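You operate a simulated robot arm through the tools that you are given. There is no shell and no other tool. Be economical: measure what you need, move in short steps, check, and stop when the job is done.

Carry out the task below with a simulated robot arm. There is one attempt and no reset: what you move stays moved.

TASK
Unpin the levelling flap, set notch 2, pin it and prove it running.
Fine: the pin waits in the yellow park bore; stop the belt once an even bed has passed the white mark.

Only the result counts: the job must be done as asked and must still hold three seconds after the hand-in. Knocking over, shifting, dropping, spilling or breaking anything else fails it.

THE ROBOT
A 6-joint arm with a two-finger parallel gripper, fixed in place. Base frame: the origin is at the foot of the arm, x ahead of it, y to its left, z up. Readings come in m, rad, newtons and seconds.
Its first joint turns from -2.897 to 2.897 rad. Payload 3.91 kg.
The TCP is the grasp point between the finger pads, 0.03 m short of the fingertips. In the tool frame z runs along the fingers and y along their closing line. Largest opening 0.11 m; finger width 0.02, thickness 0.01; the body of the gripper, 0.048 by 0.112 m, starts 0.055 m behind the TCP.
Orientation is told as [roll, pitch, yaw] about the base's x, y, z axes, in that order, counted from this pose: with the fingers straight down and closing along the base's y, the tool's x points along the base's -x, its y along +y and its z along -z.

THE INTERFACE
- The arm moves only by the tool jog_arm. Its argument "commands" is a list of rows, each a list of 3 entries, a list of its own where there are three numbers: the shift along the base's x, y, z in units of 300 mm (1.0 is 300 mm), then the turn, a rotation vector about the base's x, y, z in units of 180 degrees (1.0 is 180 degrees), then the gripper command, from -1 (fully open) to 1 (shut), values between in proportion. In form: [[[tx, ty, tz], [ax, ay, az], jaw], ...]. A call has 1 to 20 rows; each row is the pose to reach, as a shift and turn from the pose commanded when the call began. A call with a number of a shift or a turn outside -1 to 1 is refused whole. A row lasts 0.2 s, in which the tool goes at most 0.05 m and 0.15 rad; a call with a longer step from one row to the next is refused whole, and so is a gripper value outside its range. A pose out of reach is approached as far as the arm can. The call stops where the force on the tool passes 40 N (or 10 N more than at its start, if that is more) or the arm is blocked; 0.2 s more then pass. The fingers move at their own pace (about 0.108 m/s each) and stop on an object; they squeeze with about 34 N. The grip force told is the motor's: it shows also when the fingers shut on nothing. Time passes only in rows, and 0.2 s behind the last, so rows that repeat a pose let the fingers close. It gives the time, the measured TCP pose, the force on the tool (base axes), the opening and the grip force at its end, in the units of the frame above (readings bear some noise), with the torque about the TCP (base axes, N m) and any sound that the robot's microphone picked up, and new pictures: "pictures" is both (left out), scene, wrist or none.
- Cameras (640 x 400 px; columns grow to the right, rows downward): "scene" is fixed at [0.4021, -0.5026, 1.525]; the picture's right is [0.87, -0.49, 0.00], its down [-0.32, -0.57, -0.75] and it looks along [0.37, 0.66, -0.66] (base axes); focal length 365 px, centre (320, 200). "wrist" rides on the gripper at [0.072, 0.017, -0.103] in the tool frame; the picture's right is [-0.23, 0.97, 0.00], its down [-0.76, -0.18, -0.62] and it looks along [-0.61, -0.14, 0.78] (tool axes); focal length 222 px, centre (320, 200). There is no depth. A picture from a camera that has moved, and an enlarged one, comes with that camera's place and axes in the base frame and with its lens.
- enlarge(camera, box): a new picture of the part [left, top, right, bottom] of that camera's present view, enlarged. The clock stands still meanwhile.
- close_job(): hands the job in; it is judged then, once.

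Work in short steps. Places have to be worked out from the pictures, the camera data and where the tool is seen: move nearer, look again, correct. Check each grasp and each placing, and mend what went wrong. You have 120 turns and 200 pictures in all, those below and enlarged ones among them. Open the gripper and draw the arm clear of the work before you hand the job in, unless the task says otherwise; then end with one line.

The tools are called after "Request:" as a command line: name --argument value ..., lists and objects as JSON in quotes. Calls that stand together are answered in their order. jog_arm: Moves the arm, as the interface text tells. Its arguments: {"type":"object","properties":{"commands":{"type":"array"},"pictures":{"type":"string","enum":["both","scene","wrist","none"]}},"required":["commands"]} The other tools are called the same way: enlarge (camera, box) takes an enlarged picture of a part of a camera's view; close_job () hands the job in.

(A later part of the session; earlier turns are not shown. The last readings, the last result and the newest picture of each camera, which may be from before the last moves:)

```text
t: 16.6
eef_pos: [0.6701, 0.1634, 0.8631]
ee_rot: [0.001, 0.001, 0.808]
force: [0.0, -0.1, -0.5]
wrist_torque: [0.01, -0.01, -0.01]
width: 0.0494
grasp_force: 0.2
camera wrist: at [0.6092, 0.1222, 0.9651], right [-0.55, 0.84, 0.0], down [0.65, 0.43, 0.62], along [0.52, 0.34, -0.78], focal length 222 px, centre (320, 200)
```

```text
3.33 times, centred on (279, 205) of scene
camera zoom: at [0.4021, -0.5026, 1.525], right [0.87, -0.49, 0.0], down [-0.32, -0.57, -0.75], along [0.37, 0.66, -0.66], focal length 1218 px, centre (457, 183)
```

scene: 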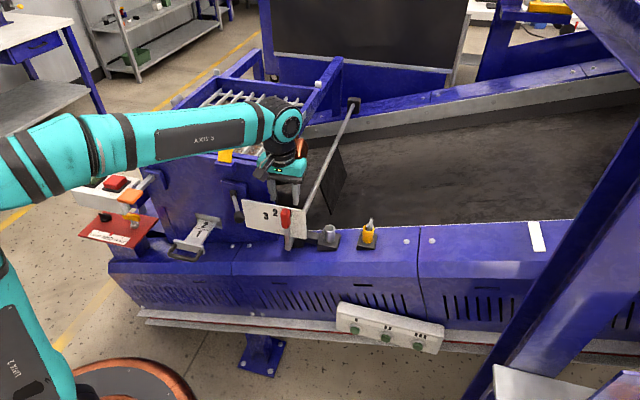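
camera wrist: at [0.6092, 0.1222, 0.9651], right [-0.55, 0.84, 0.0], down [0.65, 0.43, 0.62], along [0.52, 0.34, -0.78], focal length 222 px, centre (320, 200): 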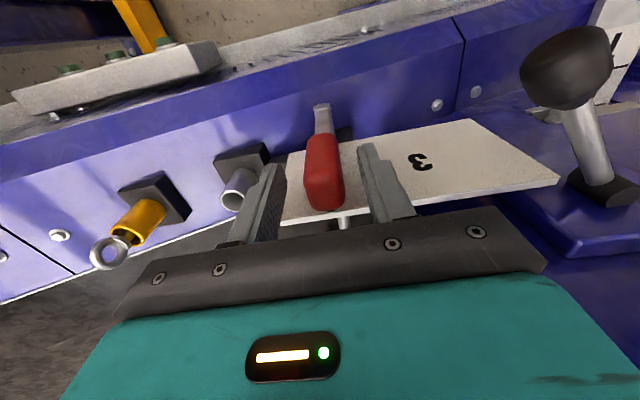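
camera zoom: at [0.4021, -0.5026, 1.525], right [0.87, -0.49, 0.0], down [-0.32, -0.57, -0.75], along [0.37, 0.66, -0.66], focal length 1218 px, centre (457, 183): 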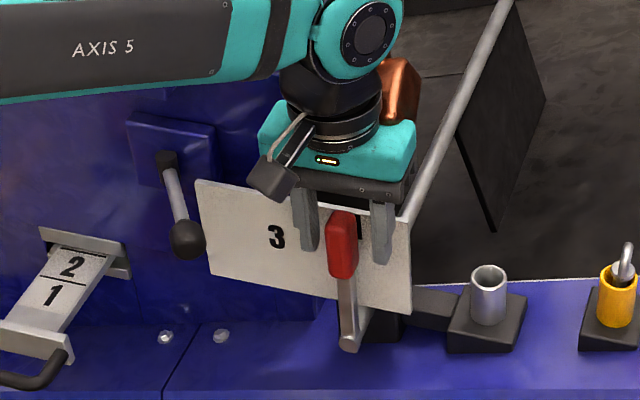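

Straddling well. I'll push the lever along its arc toward 2, about 45 mm first, then check.

Request:
jog_arm --commands '[[[-0.027, 0.027, -0.003], [0, 0, 0], 0.1], [[-0.054, 0.054, -0.008], [0, 0, 0], 0.1], [[-0.08, 0.08, -0.015], [0, 0, 0], 0.1], [[-0.106, 0.106, -0.025], [0, 0, 0], 0.1], [[-0.106, 0.106, -0.025], [0, 0, 0], 0.1]]' --pictures "wrist"

Request:
enlarge --camera "scene" --box '[215, 145, 343, 265]'

```text
t: 17.8
eef_pos: [0.6384, 0.1942, 0.8543]
ee_rot: [0.0, 0.0, 0.809]
force: [0.3, -1.3, 0.8]
wrist_torque: [-0.03, -0.01, -0.05]
width: 0.0501
grasp_force: 0.4
camera wrist: at [0.5777, 0.154, 0.9578], right [-0.55, 0.84, 0.0], down [0.65, 0.43, 0.62], along [0.52, 0.34, -0.78], focal length 222 px, centre (320, 200)
```

wrist: 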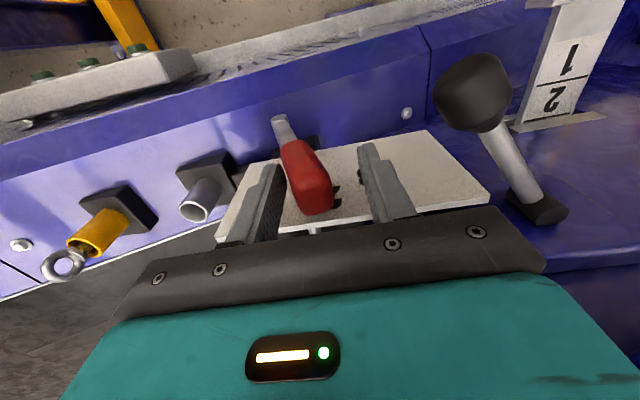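

```text
3.33 times, centred on (279, 205) of scene
camera zoom: at [0.4021, -0.5026, 1.525], right [0.87, -0.49, 0.0], down [-0.32, -0.57, -0.75], along [0.37, 0.66, -0.66], focal length 1218 px, centre (457, 183)
```

zoom: 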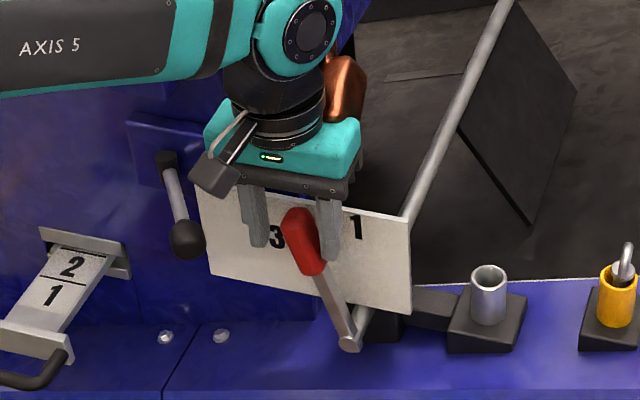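

The lever followed by about 20° and stays put. It needs about 5° more to reach 2, so I'll nudge it 12 mm further and then back off to view.

Request:
jog_arm --commands '[[[-0.014, 0.014, -0.006], [0, 0, 0], 0.1], [[-0.026, 0.026, -0.012], [0, 0, 0], 0.1], [[-0.026, 0.026, -0.012], [0, 0, 0], 0.1], [[-0.01, 0.01, 0.01], [0, 0, 0], 0.0], [[-0.01, 0.01, 0.11], [0, 0, 0], 0.0], [[-0.01, 0.01, 0.21], [0, 0, 0], 0.0], [[0.1, -0.1, 0.25], [0, 0, 0], 0.0], [[0.2, -0.2, 0.25], [0, 0, 0], 0.0]]' --pictures "wrist"

Request:
enlarge --camera "scene" --box '[225, 185, 321, 265]'

Request:
enlarge --camera "wrist" --box '[300, 60, 500, 180]'

```text
t: 18.3
eef_pos: [0.6373, 0.1952, 0.8549]
ee_rot: [-0.002, -0.003, 0.801]
force: [15.1, -15.4, 1.4]
wrist_torque: [1.14, 1.25, -1.52]
width: 0.0504
grasp_force: 1.3
stopped in row 2: the force on the tool passed its limit at 48 N (the readings are from after the stop); the commanded pose is now the measured one
camera wrist: at [0.5758, 0.1555, 0.9572], right [-0.54, 0.84, 0.0], down [0.65, 0.42, 0.63], along [0.53, 0.34, -0.78], focal length 222 px, centre (320, 200)
```

wrist: 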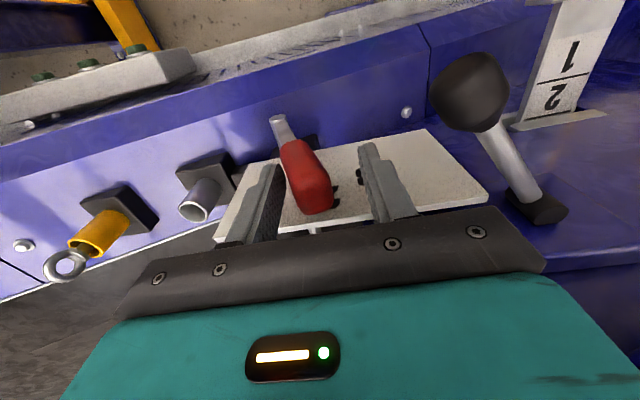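

```text
5.00 times, centred on (273, 225) of scene
camera zoom: at [0.4021, -0.5026, 1.525], right [0.87, -0.49, 0.0], down [-0.32, -0.57, -0.75], along [0.37, 0.66, -0.66], focal length 1827 px, centre (555, 75)
```

zoom: 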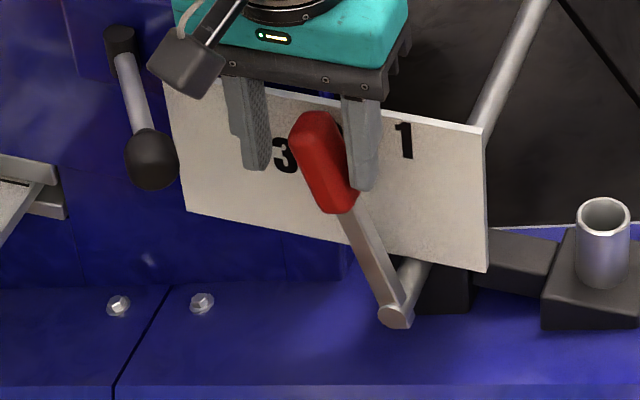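

```text
3.20 times, centred on (400, 120) of wrist
camera zoom: at [0.5758, 0.1555, 0.9572], right [-0.54, 0.84, 0.0], down [0.65, 0.42, 0.63], along [0.53, 0.34, -0.78], focal length 711 px, centre (64, 456)
```

zoom: 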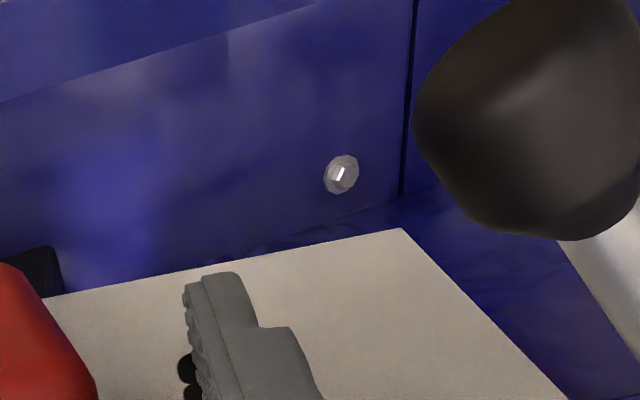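

The torque shows the contact was about 8 cm above the TCP and 7 cm inward: the gripper's rear bulge touched the hopper side, not the lever. I'll back off, lean the tool top toward +e by 14°, and continue the push with the fingertip.

Request:
jog_arm --commands '[[[0.02, -0.02, 0], [0, 0, 0], -0.09], [[0.02, -0.02, 0], [0.028, 0.028, 0], -0.09], [[0.02, -0.02, 0], [0.056, 0.056, 0], -0.09], [[0, 0, 0], [0.056, 0.056, 0], -0.09], [[-0.015, 0.015, 0], [0.056, 0.056, 0], -0.09], [[-0.03, 0.03, 0], [0.056, 0.056, 0], -0.09], [[-0.03, 0.03, 0], [0.056, 0.056, 0], -0.09]]' --pictures "wrist"

Request:
enlarge --camera "scene" --box '[225, 185, 321, 265]'

```text
t: 19.9
eef_pos: [0.6277, 0.2069, 0.8551]
ee_rot: [0.245, -0.01, 0.803]
force: [3.3, -4.4, 0.5]
wrist_torque: [-0.16, -0.12, -0.07]
width: 0.0621
grasp_force: 1.6
camera wrist: at [0.584, 0.1478, 0.958], right [-0.52, 0.82, 0.24], down [0.76, 0.32, 0.57], along [0.39, 0.48, -0.79], focal length 222 px, centre (320, 200)
```

wrist: 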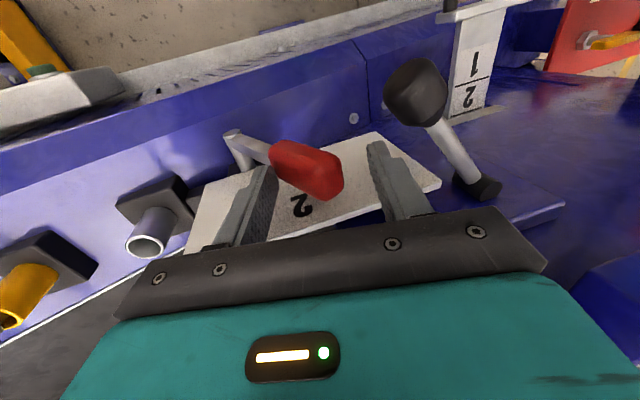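

```text
5.00 times, centred on (273, 225) of scene
camera zoom: at [0.4021, -0.5026, 1.525], right [0.87, -0.49, 0.0], down [-0.32, -0.57, -0.75], along [0.37, 0.66, -0.66], focal length 1827 px, centre (555, 75)
```

zoom: 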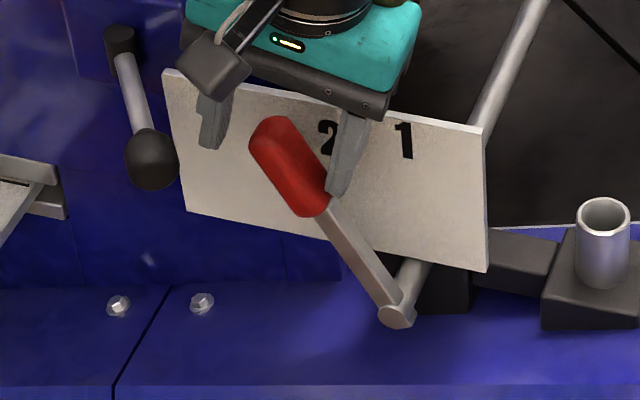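

The lever moved a little past 2. I'll lift clear, un-tilt, and view the plate square-on from outside along the rod axis so parallax vanishes.

Request:
jog_arm --commands '[[[0.005, -0.005, 0.08], [0, 0, 0], -0.09], [[0.005, -0.005, 0.2], [0, 0, 0], -0.09], [[0.005, -0.005, 0.32], [-0.028, -0.028, 0], -0.09], [[-0.05, -0.1, 0.32], [-0.056, -0.056, 0], -0.09], [[-0.12, -0.23, 0.32], [-0.056, -0.056, 0], -0.09], [[-0.19, -0.36, 0.32], [-0.056, -0.056, 0], -0.09], [[-0.26, -0.49, 0.3], [-0.056, -0.056, 0], -0.09], [[-0.33, -0.6, 0.25], [-0.056, -0.056, 0], -0.09], [[-0.38, -0.66, 0.12], [-0.056, -0.056, 0], -0.09], [[-0.395, -0.66, 0], [-0.056, -0.056, 0], -0.09], [[-0.395, -0.66, -0.12], [-0.056, -0.056, 0], -0.09]]'

```text
t: 22.3
eef_pos: [0.5074, 0.0087, 0.8188]
ee_rot: [-0.002, -0.006, 0.805]
force: [0.2, 0.1, 0.8]
wrist_torque: [0.01, -0.01, -0.01]
width: 0.0599
grasp_force: 0.2
camera wrist: at [0.4465, -0.0316, 0.9217], right [-0.54, 0.84, 0.0], down [0.65, 0.42, 0.63], along [0.53, 0.34, -0.78], focal length 222 px, centre (320, 200)
```

scene: 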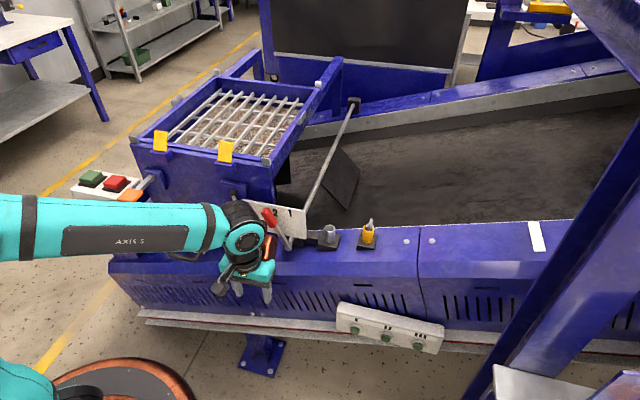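
wrist: 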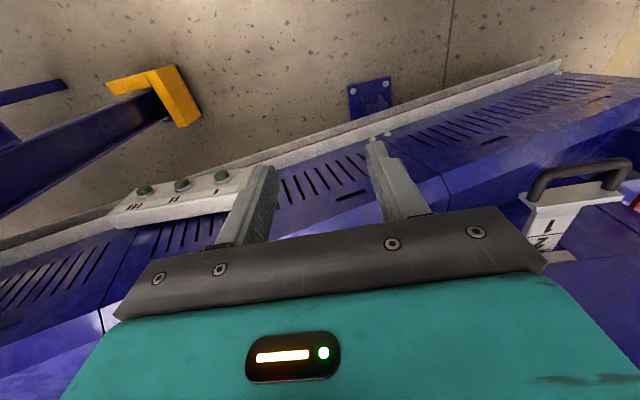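

The camera's picture is inverted, so the useful view is from directly above. I'll go back above the knob with the camera in the rod's vertical plane (yaw +13°) and the fingers wide open.

Request:
jog_arm --commands '[[[0, 0, 0.15], [0, 0, 0], -1], [[0.02, 0.02, 0.3], [0, 0, 0.02], -1], [[0.08, 0.08, 0.42], [0, 0, 0.05], -1], [[0.18, 0.18, 0.454], [0, 0, 0.072], -1], [[0.29, 0.29, 0.454], [0, 0, 0.072], -1], [[0.4, 0.4, 0.454], [0, 0, 0.072], -1], [[0.5, 0.5, 0.454], [0, 0, 0.072], -1], [[0.529, 0.524, 0.454], [0, 0, 0.072], -1], [[0.529, 0.524, 0.454], [0, 0, 0.072], -1]]' --pictures "wrist"

Request:
enlarge --camera "wrist" --box '[220, 70, 440, 190]'

Request:
enlarge --camera "scene" --box '[225, 185, 321, 265]'

```text
t: 24.3
eef_pos: [0.6671, 0.1656, 0.9548]
ee_rot: [-0.002, -0.001, 1.032]
force: [0.1, 0.0, 0.1]
wrist_torque: [-0.01, 0.02, -0.04]
width: 0.1097
grasp_force: 0.0
camera wrist: at [0.6154, 0.1116, 1.0576], right [-0.72, 0.7, 0.0], down [0.54, 0.56, 0.63], along [0.44, 0.45, -0.78], focal length 222 px, centre (320, 200)
```

wrist: 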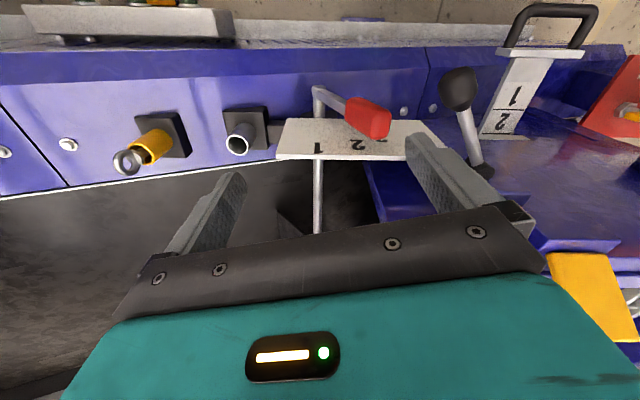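

```text
2.91 times, centred on (330, 130) of wrist
camera zoom: at [0.6154, 0.1116, 1.0576], right [-0.72, 0.7, 0.0], down [0.54, 0.56, 0.63], along [0.44, 0.45, -0.78], focal length 646 px, centre (291, 404)
```

zoom: 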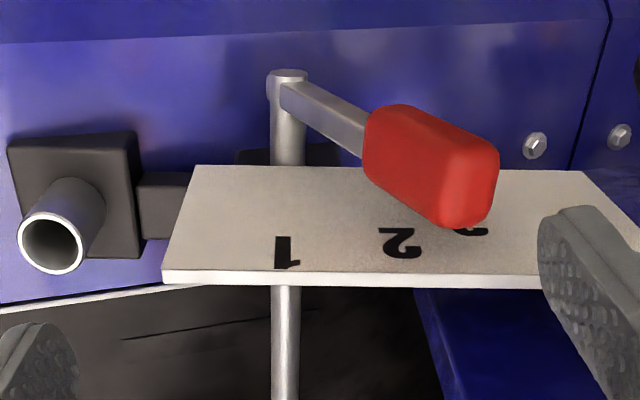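

```text
5.00 times, centred on (273, 225) of scene
camera zoom: at [0.4021, -0.5026, 1.525], right [0.87, -0.49, 0.0], down [-0.32, -0.57, -0.75], along [0.37, 0.66, -0.66], focal length 1827 px, centre (555, 75)
```

zoom: 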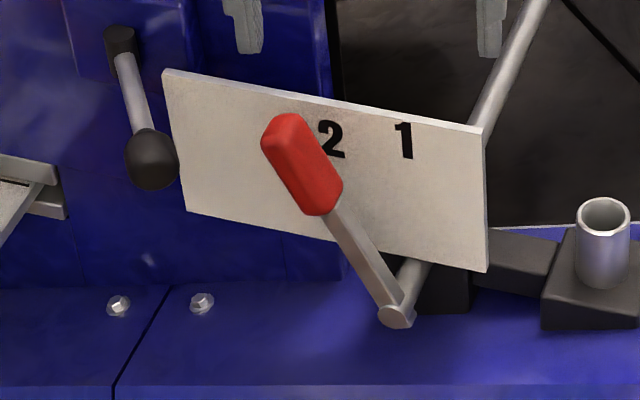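

From this parallax-free view the lever lines up with label 2: its angle is about 23–24° and the label's is about 22–24°. The scene measurement agrees, with 25.5° of lever travel against 25° label spacing. Next I'll fetch the pin, first positioning above the yellow bore.

Request:
jog_arm --commands '[[[0.1, -0.06, 0], [0, 0, 0], -0.5], [[0.22, -0.13, 0], [0, 0, 0], 0], [[0.34, -0.2, 0], [0, 0, -0.024], 0], [[0.46, -0.27, 0], [0, 0, -0.048], 0], [[0.57, -0.335, 0], [0, 0, -0.072], 0], [[0.657, -0.382, -0.065], [0, 0, -0.072], 0], [[0.657, -0.382, -0.065], [0, 0, -0.072], 0]]'

Request:
enlarge --camera "wrist" --box '[240, 60, 420, 172]'

Request:
enlarge --camera "scene" --box '[225, 185, 321, 265]'

Request:
enlarge --camera "scene" --box '[330, 190, 410, 260]'

```text
t: 25.9
eef_pos: [0.8667, 0.0511, 0.9353]
ee_rot: [-0.001, -0.004, 0.802]
force: [-0.7, -0.3, -1.0]
wrist_torque: [-0.03, 0.01, -0.02]
width: 0.0548
grasp_force: 0.0
camera wrist: at [0.8039, 0.0116, 1.0381], right [-0.54, 0.84, 0.0], down [0.65, 0.42, 0.63], along [0.53, 0.34, -0.78], focal length 222 px, centre (320, 200)
```

scene: 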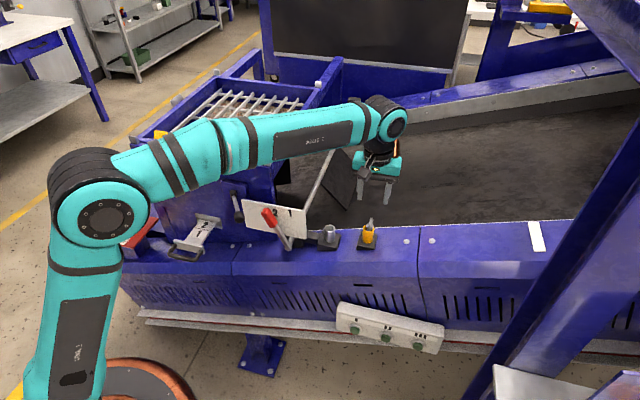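
wrist: 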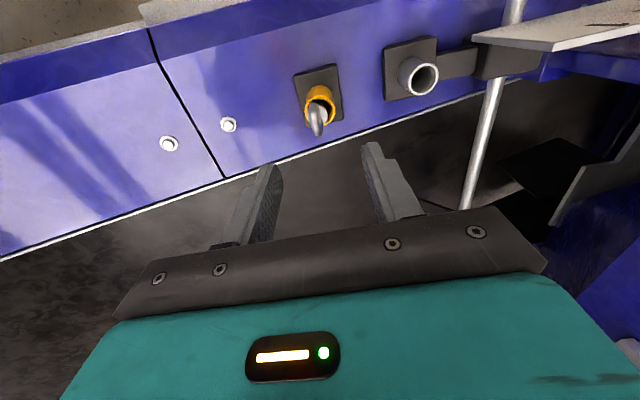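

```text
3.56 times, centred on (330, 116) of wrist
camera zoom: at [0.8039, 0.0116, 1.0381], right [-0.54, 0.84, 0.0], down [0.65, 0.42, 0.63], along [0.53, 0.34, -0.78], focal length 790 px, centre (284, 499)
```

zoom: 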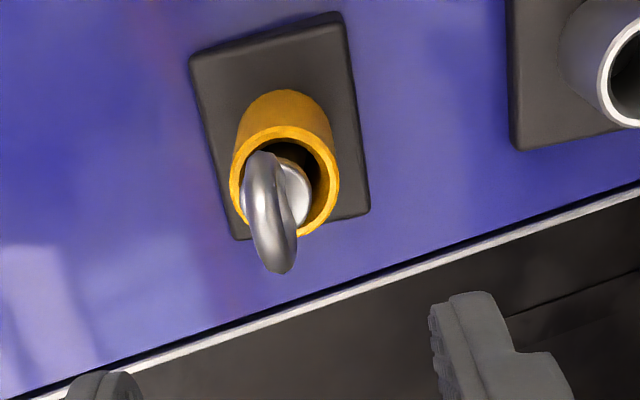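

```text
5.00 times, centred on (273, 225) of scene
camera zoom: at [0.4021, -0.5026, 1.525], right [0.87, -0.49, 0.0], down [-0.32, -0.57, -0.75], along [0.37, 0.66, -0.66], focal length 1827 px, centre (555, 75)
```

zoom: 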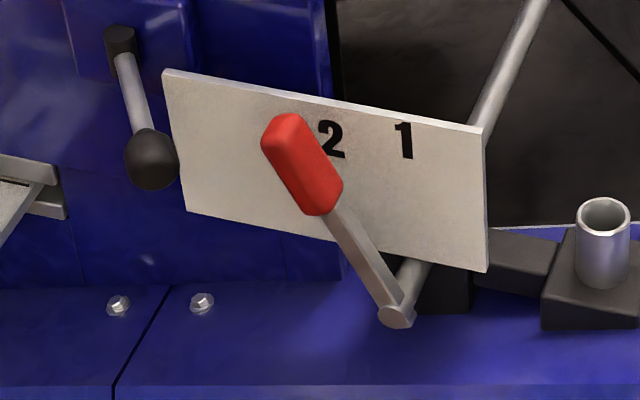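

```text
5.71 times, centred on (370, 225) of scene
camera zoom: at [0.4021, -0.5026, 1.525], right [0.87, -0.49, 0.0], down [-0.32, -0.57, -0.75], along [0.37, 0.66, -0.66], focal length 2088 px, centre (34, 57)
```

zoom: 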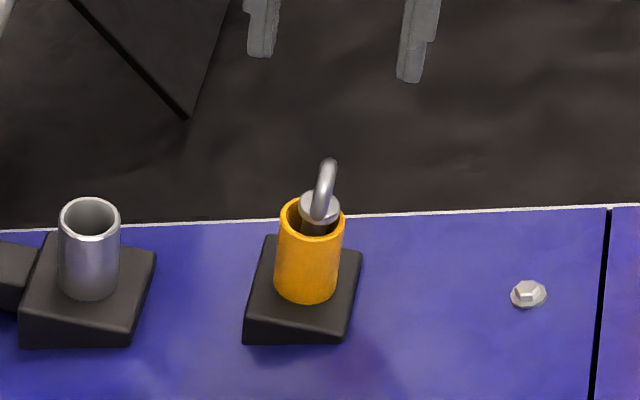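

Lever holds at 2. The ring centre is at about (0.869, 0.049, 0.823), so I'll descend onto it with a small correction and close.

Request:
jog_arm --commands '[[[0.01, -0.007, -0.1], [0, 0, 0], 0], [[0.01, -0.007, -0.2], [0, 0, 0], 0], [[0.01, -0.007, -0.283], [0, 0, 0], 0], [[0.01, -0.007, -0.283], [0, 0, 0], 1], [[0.01, -0.007, -0.283], [0, 0, 0], 1], [[0.01, -0.007, -0.283], [0, 0, 0], 1]]' --pictures "wrist"

Request:
enlarge --camera "wrist" --box '[240, 80, 420, 192]'

Request:
enlarge --camera "scene" --box '[330, 190, 410, 260]'

```text
t: 27.3
eef_pos: [0.8667, 0.0513, 0.851]
ee_rot: [-0.001, -0.004, 0.804]
force: [-18.1, 17.6, -3.6]
wrist_torque: [0.8, 0.76, -0.06]
width: 0.0111
grasp_force: 33.6
camera wrist: at [0.805, 0.0103, 0.9527], right [-0.54, 0.84, 0.0], down [0.65, 0.42, 0.63], along [0.53, 0.34, -0.78], focal length 222 px, centre (320, 200)
```

wrist: 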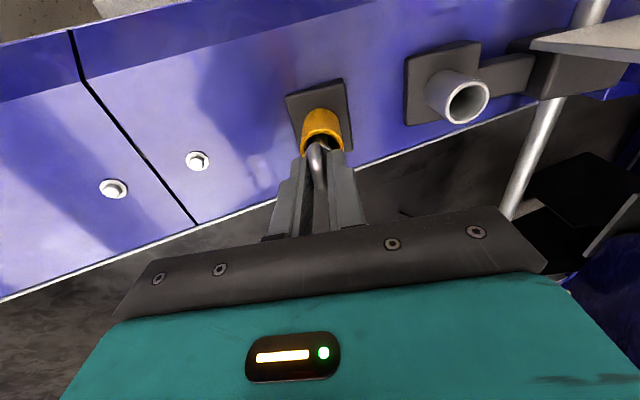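

```text
3.56 times, centred on (330, 136) of wrist
camera zoom: at [0.805, 0.0103, 0.9527], right [-0.54, 0.84, 0.0], down [0.65, 0.42, 0.63], along [0.53, 0.34, -0.78], focal length 790 px, centre (284, 428)
```

zoom: 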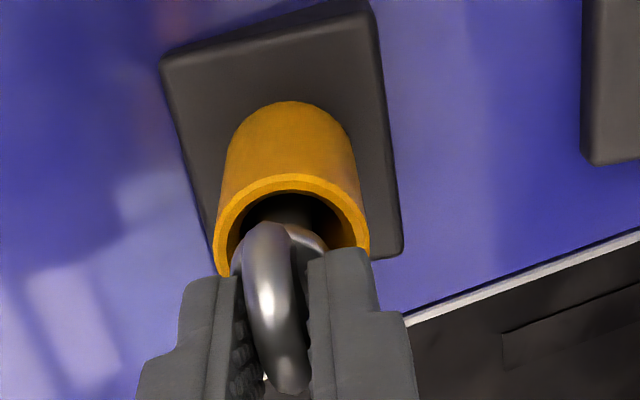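

```text
5.71 times, centred on (370, 225) of scene
camera zoom: at [0.4021, -0.5026, 1.525], right [0.87, -0.49, 0.0], down [-0.32, -0.57, -0.75], along [0.37, 0.66, -0.66], focal length 2088 px, centre (34, 57)
```

zoom: 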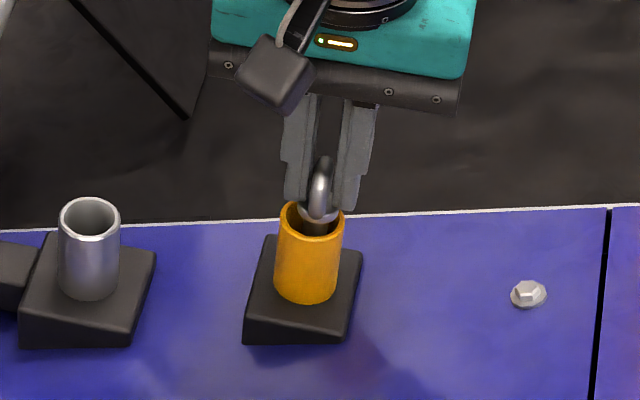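

Ring is gripped, but there is a sideways load of about 25 N, so the pin sits ~3 mm too far along +e. I'll relax toward -e while lifting.

Request:
jog_arm --commands '[[[-0.007, 0.007, 0.0], [0, 0, 0], 1], [[-0.009, 0.008, 0.05], [0, 0, 0], 1], [[-0.01, 0.009, 0.12], [0, 0, 0], 1], [[-0.01, 0.009, 0.2], [0, 0, 0], 1], [[-0.01, 0.009, 0.28], [0, 0, 0], 1], [[-0.01, 0.009, 0.32], [0, 0, 0], 1]]' --pictures "wrist"

Request:
enlarge --camera "scene" --box '[320, 155, 420, 255]'

```text
t: 28.7
eef_pos: [0.8646, 0.0529, 0.9479]
ee_rot: [-0.002, -0.007, 0.806]
force: [0.2, 0.7, -0.5]
wrist_torque: [-0.02, 0.01, -0.03]
width: 0.0111
grasp_force: 33.5
camera wrist: at [0.8031, 0.012, 1.0498], right [-0.54, 0.84, 0.0], down [0.65, 0.42, 0.63], along [0.53, 0.34, -0.78], focal length 222 px, centre (320, 200)
```

wrist: 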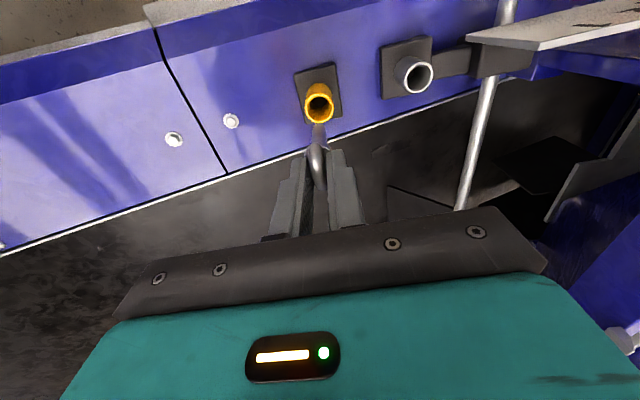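

```text
4.00 times, centred on (370, 205) of scene
camera zoom: at [0.4021, -0.5026, 1.525], right [0.87, -0.49, 0.0], down [-0.32, -0.57, -0.75], along [0.37, 0.66, -0.66], focal length 1462 px, centre (120, 180)
```

zoom: 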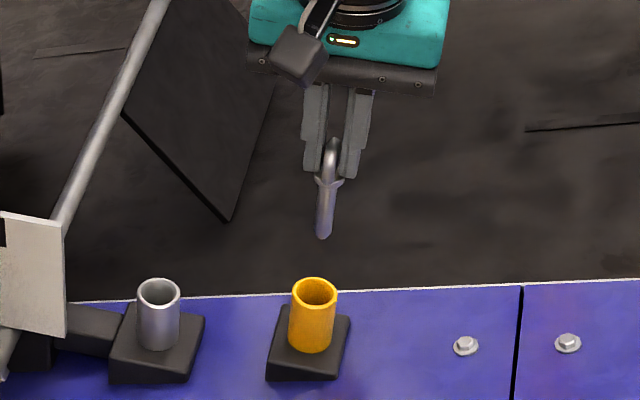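

Pin is out. Moving above the grey bore.

Request:
jog_arm --commands '[[[-0.087, 0.086, 0], [0, 0, 0], 1], [[-0.173, 0.171, 0], [0, 0, 0], 1], [[-0.26, 0.257, -0.05], [0, 0, 0], 1], [[-0.26, 0.257, -0.12], [0, 0, 0], 1], [[-0.26, 0.257, -0.12], [0, 0, 0], 1]]' --pictures "none"

Request:
enlarge --camera "wrist" --box '[240, 60, 420, 172]'

Request:
enlarge --camera "scene" --box '[290, 165, 370, 255]'

```text
t: 29.9
eef_pos: [0.7876, 0.1294, 0.9101]
ee_rot: [-0.003, -0.005, 0.806]
force: [0.7, 0.7, -0.6]
wrist_torque: [-0.02, -0.03, 0.0]
width: 0.0111
grasp_force: 33.6
```

```text
3.56 times, centred on (330, 116) of wrist
camera zoom: at [0.7255, 0.0886, 1.0135], right [-0.54, 0.84, 0.0], down [0.65, 0.42, 0.63], along [0.53, 0.34, -0.78], focal length 790 px, centre (284, 499)
```

zoom: 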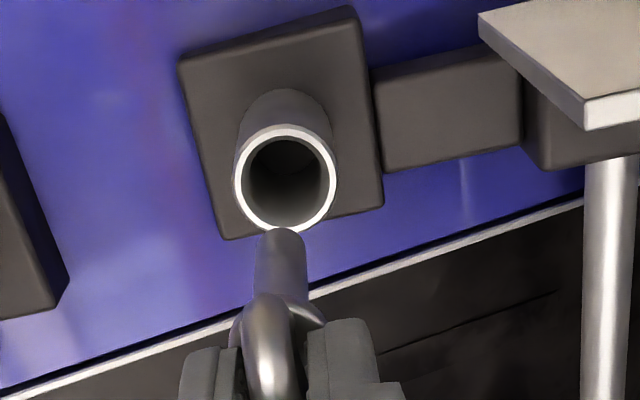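

```text
4.44 times, centred on (330, 210) of scene
camera zoom: at [0.4021, -0.5026, 1.525], right [0.87, -0.49, 0.0], down [-0.32, -0.57, -0.75], along [0.37, 0.66, -0.66], focal length 1624 px, centre (276, 156)
```

zoom: 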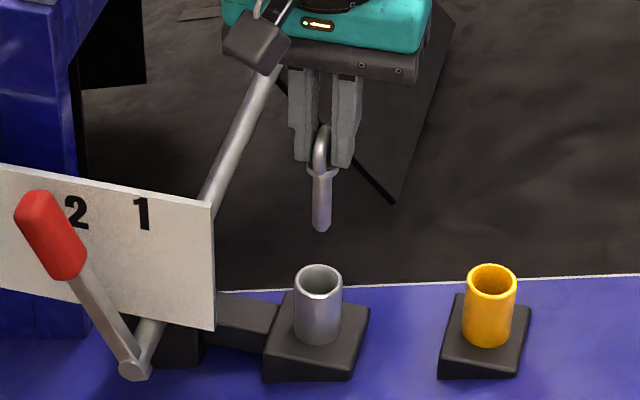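

Aligned to about 1.5 mm. Correcting and lowering into the grey bore.

Request:
jog_arm --commands '[[[-0.005, 0.002, -0.05], [0, 0, 0], 1], [[-0.005, 0.002, -0.1], [0, 0, 0], 1], [[-0.005, 0.002, -0.15], [0, 0, 0], 1], [[-0.005, 0.002, -0.2], [0, 0, 0], 1], [[-0.005, 0.002, -0.24], [0, 0, 0], 1], [[-0.005, 0.002, -0.265], [0, 0, 0], 1]]' --pictures "none"

Request:
enlarge --camera "scene" --box '[290, 165, 370, 255]'

```text
t: 31.3
eef_pos: [0.7864, 0.132, 0.8302]
ee_rot: [-0.004, -0.005, 0.806]
force: [-0.4, -0.3, -0.5]
wrist_torque: [0.01, -0.01, -0.01]
width: 0.0111
grasp_force: 34.3
```

```text
4.44 times, centred on (330, 210) of scene
camera zoom: at [0.4021, -0.5026, 1.525], right [0.87, -0.49, 0.0], down [-0.32, -0.57, -0.75], along [0.37, 0.66, -0.66], focal length 1624 px, centre (276, 156)
```

zoom: 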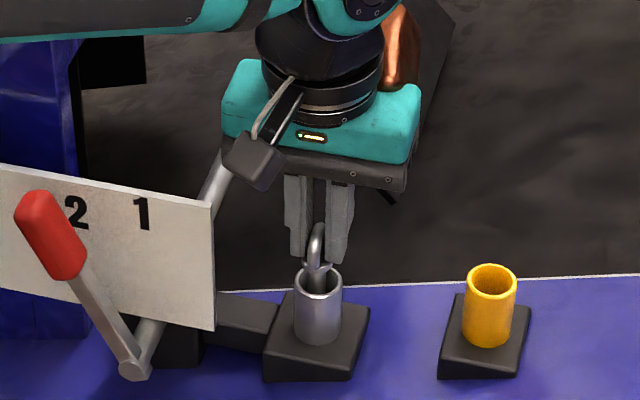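

Pin is in the bore. Lowering the last bit in small steps until it seats.

Request:
jog_arm --commands '[[[0, 0, -0.008], [0, 0, 0], 1], [[0, 0, -0.016], [0, 0, 0], 1], [[0, 0, -0.024], [0, 0, 0], 1], [[0, 0, -0.03], [0, 0, 0], 1], [[0, 0, -0.036], [0, 0, 0], 1]]' --pictures "none"

Request:
enlarge --camera "scene" --box '[290, 165, 370, 255]'

Request:
enlarge --camera "wrist" --box '[240, 80, 420, 192]'

```text
t: 32.5
eef_pos: [0.7862, 0.1303, 0.8191]
ee_rot: [-0.004, -0.007, 0.805]
force: [0.4, 0.5, 2.6]
wrist_torque: [-0.04, 0.03, -0.02]
width: 0.0111
grasp_force: 33.7
```

```text
4.44 times, centred on (330, 210) of scene
camera zoom: at [0.4021, -0.5026, 1.525], right [0.87, -0.49, 0.0], down [-0.32, -0.57, -0.75], along [0.37, 0.66, -0.66], focal length 1624 px, centre (276, 156)
```

zoom: 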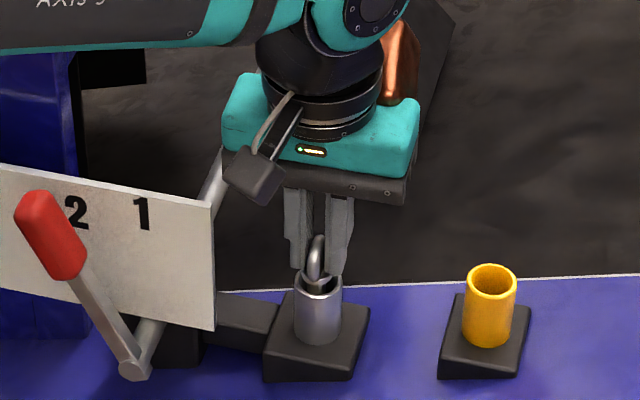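

```text
3.56 times, centred on (330, 136) of wrist
camera zoom: at [0.7237, 0.0897, 0.9225], right [-0.54, 0.84, 0.0], down [0.65, 0.42, 0.63], along [0.53, 0.34, -0.78], focal length 790 px, centre (284, 428)
```

zoom: 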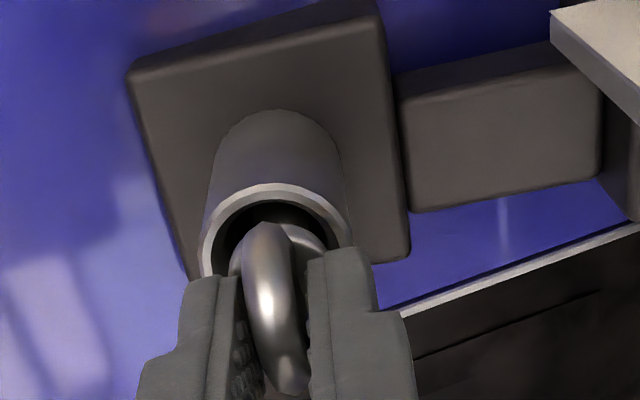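

Nearly seated, with the ring about 3 mm higher than originally. A little further.

Request:
jog_arm --commands '[[[0, 0, -0.005], [0, 0, 0], 1], [[0, 0, -0.01], [0, 0, 0], 1], [[0, 0, -0.015], [0, 0, 0], 1]]' --pictures "none"

Request:
enlarge --camera "scene" --box '[290, 165, 370, 255]'

```text
t: 33.3
eef_pos: [0.7842, 0.1306, 0.8157]
ee_rot: [-0.004, -0.007, 0.804]
force: [2.8, 1.3, 30.8]
wrist_torque: [0.08, -0.2, -0.04]
width: 0.0109
grasp_force: 33.5
```

```text
4.44 times, centred on (330, 210) of scene
camera zoom: at [0.4021, -0.5026, 1.525], right [0.87, -0.49, 0.0], down [-0.32, -0.57, -0.75], along [0.37, 0.66, -0.66], focal length 1624 px, centre (276, 156)
```

zoom: 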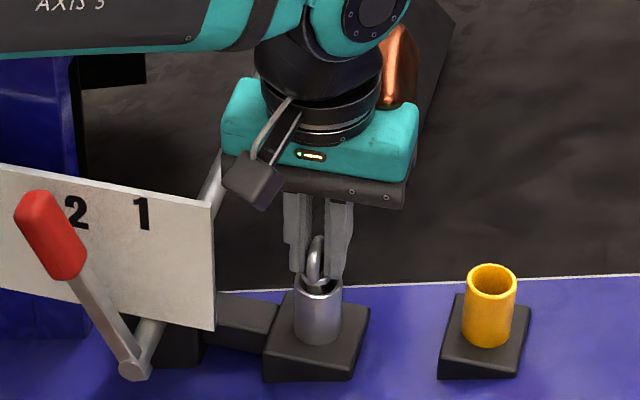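

Seat contact at 31 N. I'll ease off, release, rise and inspect.

Request:
jog_arm --commands '[[[0, 0, 0.012], [0, 0, 0], 1], [[0, 0, 0.012], [0, 0, 0], 0.2], [[0, 0, 0.012], [0, 0, 0], 0.2], [[0, 0, 0.1], [0, 0, 0], 0.2], [[0, 0, 0.22], [0, 0, 0], 0.2], [[0, 0, 0.36], [0, 0, 0], 0.2]]'

Request:
enlarge --camera "scene" --box '[310, 205, 390, 260]'

Request:
enlarge --camera "wrist" --box '[240, 60, 420, 172]'

Request:
enlarge --camera "scene" --box '[70, 150, 170, 230]'

```text
t: 34.7
eef_pos: [0.7866, 0.131, 0.9226]
ee_rot: [-0.002, -0.003, 0.804]
force: [-0.4, -0.8, -0.8]
wrist_torque: [-0.02, 0.0, 0.02]
width: 0.044
grasp_force: 0.0
camera wrist: at [0.7239, 0.0906, 1.0247], right [-0.54, 0.84, 0.0], down [0.65, 0.42, 0.63], along [0.53, 0.34, -0.78], focal length 222 px, centre (320, 200)
```

scene: 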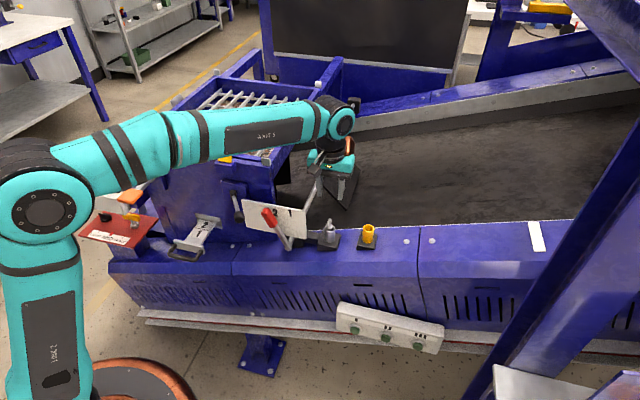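
wrist: 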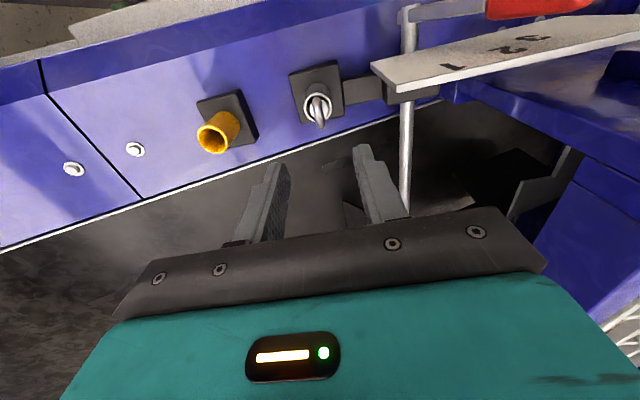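

```text
7.27 times, centred on (350, 232) of scene
camera zoom: at [0.4021, -0.5026, 1.525], right [0.87, -0.49, 0.0], down [-0.32, -0.57, -0.75], along [0.37, 0.66, -0.66], focal length 2657 px, centre (102, -36)
```

zoom: 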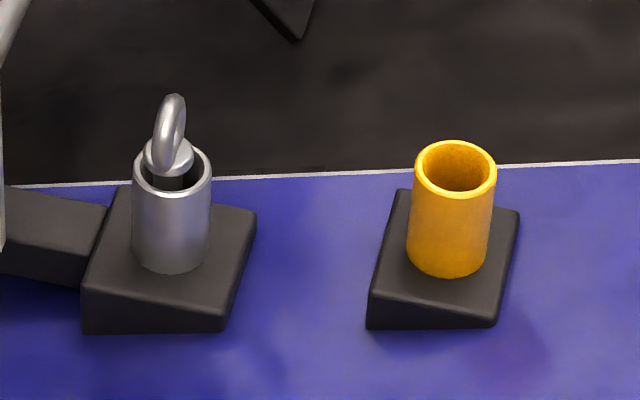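

```text
3.56 times, centred on (330, 116) of wrist
camera zoom: at [0.7239, 0.0906, 1.0247], right [-0.54, 0.84, 0.0], down [0.65, 0.42, 0.63], along [0.53, 0.34, -0.78], focal length 790 px, centre (284, 499)
```

zoom: 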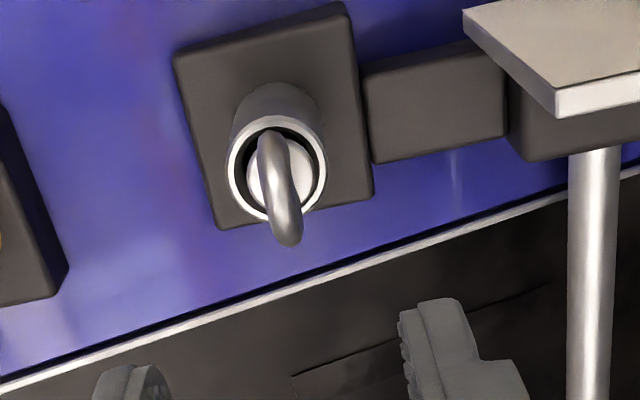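

```text
5.00 times, centred on (120, 190) of scene
camera zoom: at [0.4021, -0.5026, 1.525], right [0.87, -0.49, 0.0], down [-0.32, -0.57, -0.75], along [0.37, 0.66, -0.66], focal length 1827 px, centre (1320, 250)
```

zoom: 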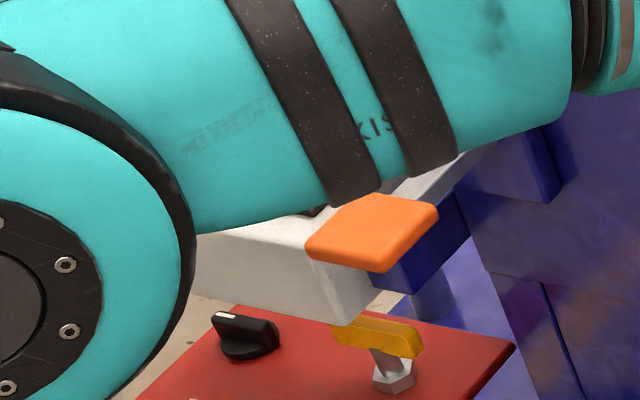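

Pin is seated just as it was originally. Next are the controls: the green and red buttons on the grey box left of the hopper. I'll move around the front of the machine at safe height to look at them.

Request:
jog_arm --commands '[[[0, 0, 0.15], [0, 0, 0], 1], [[-0.04, -0.02, 0.3], [0, 0, 0], 1], [[-0.1, -0.05, 0.43], [0, 0, 0], 1], [[-0.2, -0.08, 0.52], [0, 0, 0], 1], [[-0.33, -0.1, 0.58], [0, 0, 0], 1], [[-0.47, -0.1, 0.6], [0, 0, 0], 1], [[-0.61, -0.08, 0.6], [0, 0, 0], 1], [[-0.75, -0.05, 0.6], [0, 0, 0], 1], [[-0.88, 0, 0.6], [0, 0, 0], 1], [[-1.0, 0.08, 0.6], [0, 0, 0], 1]]' --pictures "none"

Request:
jog_arm --commands '[[[-0.08, 0.08, 0], [0, 0, 0], 1], [[-0.16, 0.18, 0], [0, 0, 0], 1], [[-0.24, 0.28, 0], [0, 0, 0], 1], [[-0.32, 0.38, 0], [0, 0, 0], 1], [[-0.4, 0.48, 0], [0, 0, 0], 1], [[-0.4, 0.48, 0], [0, 0, 0], 1]]'

```text
t: 36.9
eef_pos: [0.4848, 0.1534, 1.1031]
ee_rot: [-0.002, -0.003, 0.802]
force: [0.1, 0.3, -0.1]
wrist_torque: [-0.04, 0.02, 0.03]
width: 0.0001
grasp_force: 34.2
```

```text
t: 38.3
eef_pos: [0.3642, 0.2985, 1.1039]
ee_rot: [-0.004, -0.005, 0.803]
force: [0.7, -0.7, 0.1]
wrist_torque: [-0.01, 0.03, -0.02]
width: 0.0
grasp_force: 33.9
camera wrist: at [0.3025, 0.2571, 1.2066], right [-0.54, 0.84, 0.0], down [0.65, 0.42, 0.63], along [0.53, 0.34, -0.78], focal length 222 px, centre (320, 200)
```

scene: 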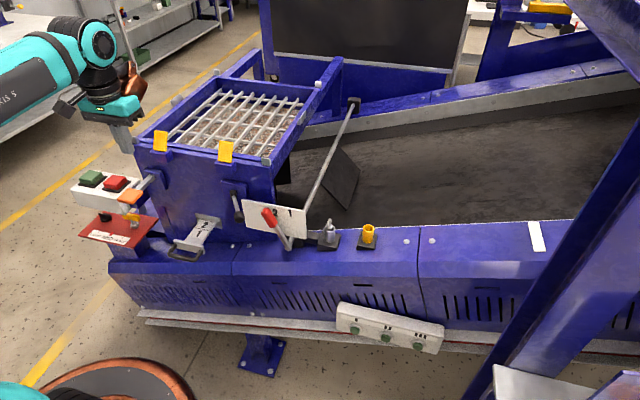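
wrist: 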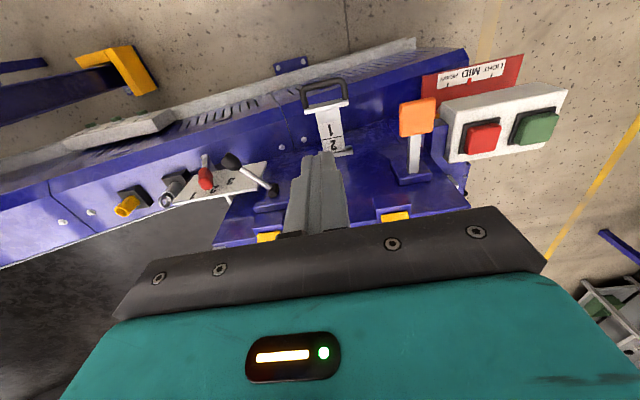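

Request:
enlarge --camera "wrist" --box '[380, 40, 600, 190]'

Request:
enlarge --camera "scene" --box '[65, 155, 175, 255]'

```text
2.67 times, centred on (490, 115) of wrist
camera zoom: at [0.3025, 0.2571, 1.2066], right [-0.54, 0.84, 0.0], down [0.65, 0.42, 0.63], along [0.53, 0.34, -0.78], focal length 592 px, centre (-133, 427)
```

zoom: 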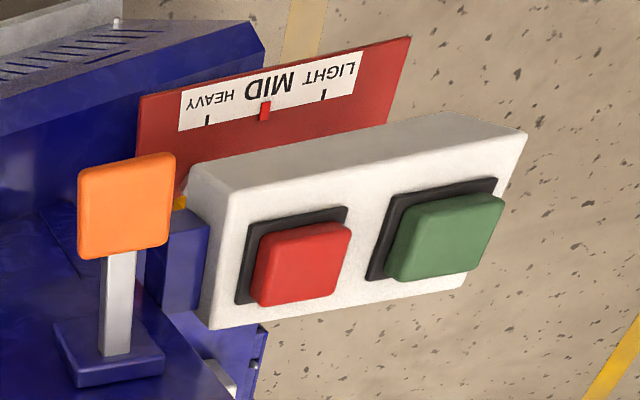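

```text
4.00 times, centred on (120, 205) of scene
camera zoom: at [0.4021, -0.5026, 1.525], right [0.87, -0.49, 0.0], down [-0.32, -0.57, -0.75], along [0.37, 0.66, -0.66], focal length 1462 px, centre (1120, 180)
```

zoom: 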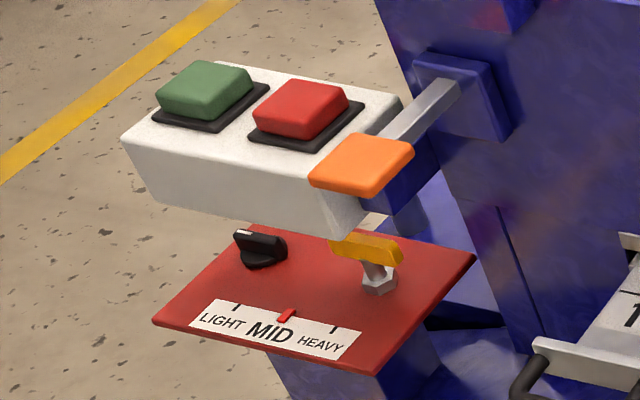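

Rough triangulation: green button at about (0.22, 0.69, 0.80), red at about (0.285, 0.60, 0.82). I'll move closer with the fingers closed and refine.

Request:
jog_arm --commands '[[[-0.04, 0.13, -0.02], [0, 0, 0], 1], [[-0.09, 0.27, -0.05], [0, 0, 0], 1], [[-0.14, 0.41, -0.1], [0, 0, 0], 1], [[-0.19, 0.54, -0.17], [0, 0, 0], 1], [[-0.24, 0.67, -0.24], [0, 0, 0], 1], [[-0.3, 0.8, -0.31], [0, 0, 0], 1], [[-0.34, 0.92, -0.37], [0, 0, 0], 1], [[-0.36, 1.0, -0.4], [0, 0, 0], 1], [[-0.36, 1.0, -0.4], [0, 0, 0], 1]]'

Request:
enlarge --camera "wrist" --box '[260, 20, 480, 170]'

```text
t: 40.3
eef_pos: [0.2586, 0.5989, 0.9849]
ee_rot: [0.0, -0.005, 0.803]
force: [-0.6, 0.2, 0.5]
wrist_torque: [0.02, 0.02, 0.0]
width: 0.0
grasp_force: 34.4
camera wrist: at [0.1961, 0.5579, 1.087], right [-0.54, 0.84, 0.0], down [0.65, 0.42, 0.63], along [0.53, 0.34, -0.78], focal length 222 px, centre (320, 200)
```

scene: 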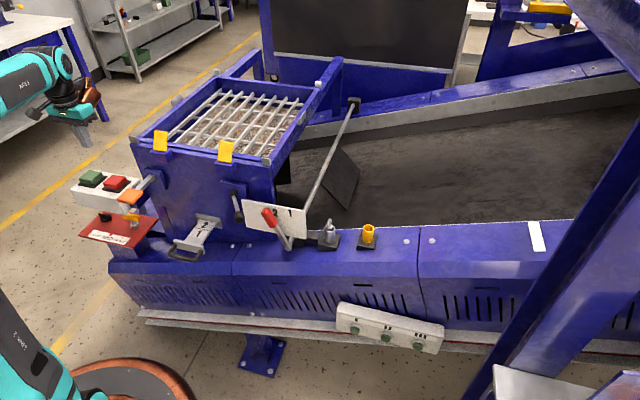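
wrist: 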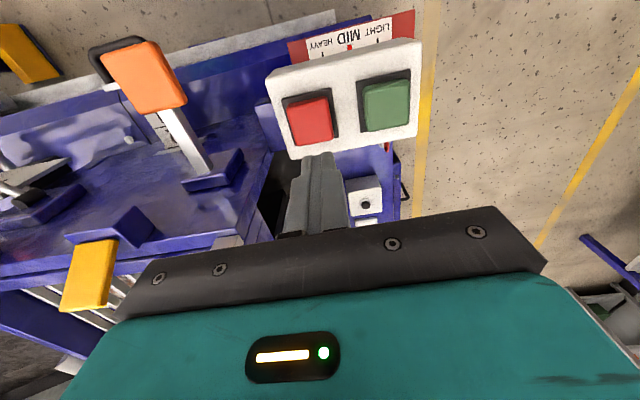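

```text
2.67 times, centred on (370, 95) of wrist
camera zoom: at [0.1961, 0.5579, 1.087], right [-0.54, 0.84, 0.0], down [0.65, 0.42, 0.63], along [0.53, 0.34, -0.78], focal length 592 px, centre (187, 480)
```

zoom: 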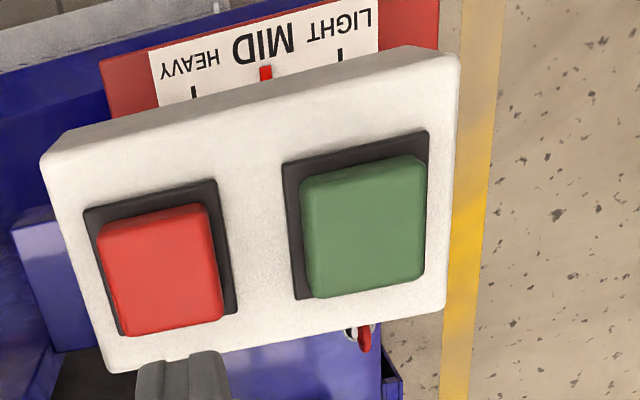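

Refined: green top at about (0.222, 0.665, 0.814), red at about (0.285, 0.601, 0.815). I'll go above green.

Request:
jog_arm --commands '[[[-0.04, 0.08, -0.08], [0, 0, 0], 1], [[-0.08, 0.16, -0.16], [0, 0, 0], 1], [[-0.118, 0.222, -0.28], [0, 0, 0], 1], [[-0.118, 0.222, -0.33], [0, 0, 0], 1], [[-0.118, 0.222, -0.33], [0, 0, 0], 1]]' --pictures "wrist"

Request:
enlarge --camera "scene" --box '[55, 130, 165, 210]'

```text
t: 41.5
eef_pos: [0.2227, 0.664, 0.8834]
ee_rot: [-0.001, -0.005, 0.805]
force: [1.0, -0.3, -0.1]
wrist_torque: [-0.02, 0.01, -0.02]
width: 0.0
grasp_force: 34.0
camera wrist: at [0.1604, 0.6241, 0.9868], right [-0.54, 0.84, 0.0], down [0.65, 0.42, 0.63], along [0.53, 0.34, -0.78], focal length 222 px, centre (320, 200)
```

wrist: 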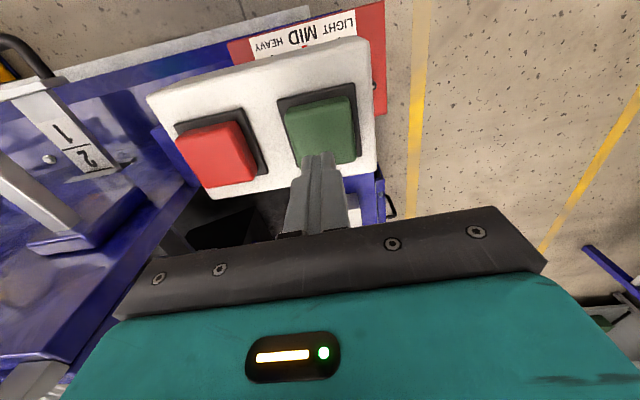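

```text
5.00 times, centred on (110, 170) of scene
camera zoom: at [0.4021, -0.5026, 1.525], right [0.87, -0.49, 0.0], down [-0.32, -0.57, -0.75], along [0.37, 0.66, -0.66], focal length 1827 px, centre (1370, 350)
```

zoom: 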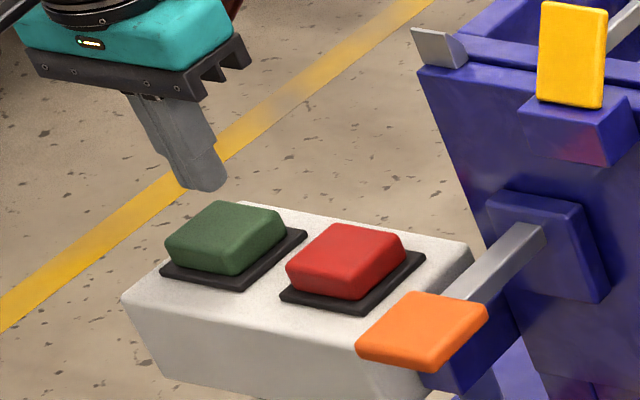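

Fingertip is directly over green. Pressing down gently with a force stop.

Request:
jog_arm --commands '[[[0, 0, -0.07], [0, 0, 0], 1], [[0, 0, -0.12], [0, 0, 0], 1], [[0, 0, -0.135], [0, 0, 0], 1], [[0, 0, -0.145], [0, 0, 0], 1], [[0, 0, -0.155], [0, 0, 0], 1]]' --pictures "scene"

```text
t: 42.8
eef_pos: [0.2227, 0.6657, 0.8422]
ee_rot: [0.002, -0.011, 0.805]
force: [-0.6, -5.9, 22.9]
wrist_torque: [-0.24, 0.11, 0.0]
width: 0.0001
grasp_force: 34.0
heard: click
stopped in row 5: the force on the tool passed its limit at 42 N (the readings are from after the stop); the commanded pose is now the measured one
```

scene: 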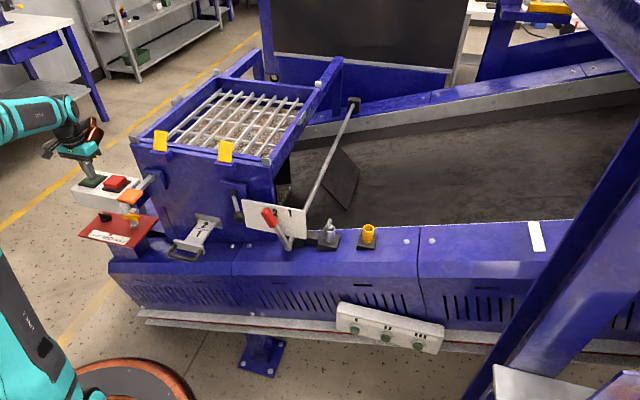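

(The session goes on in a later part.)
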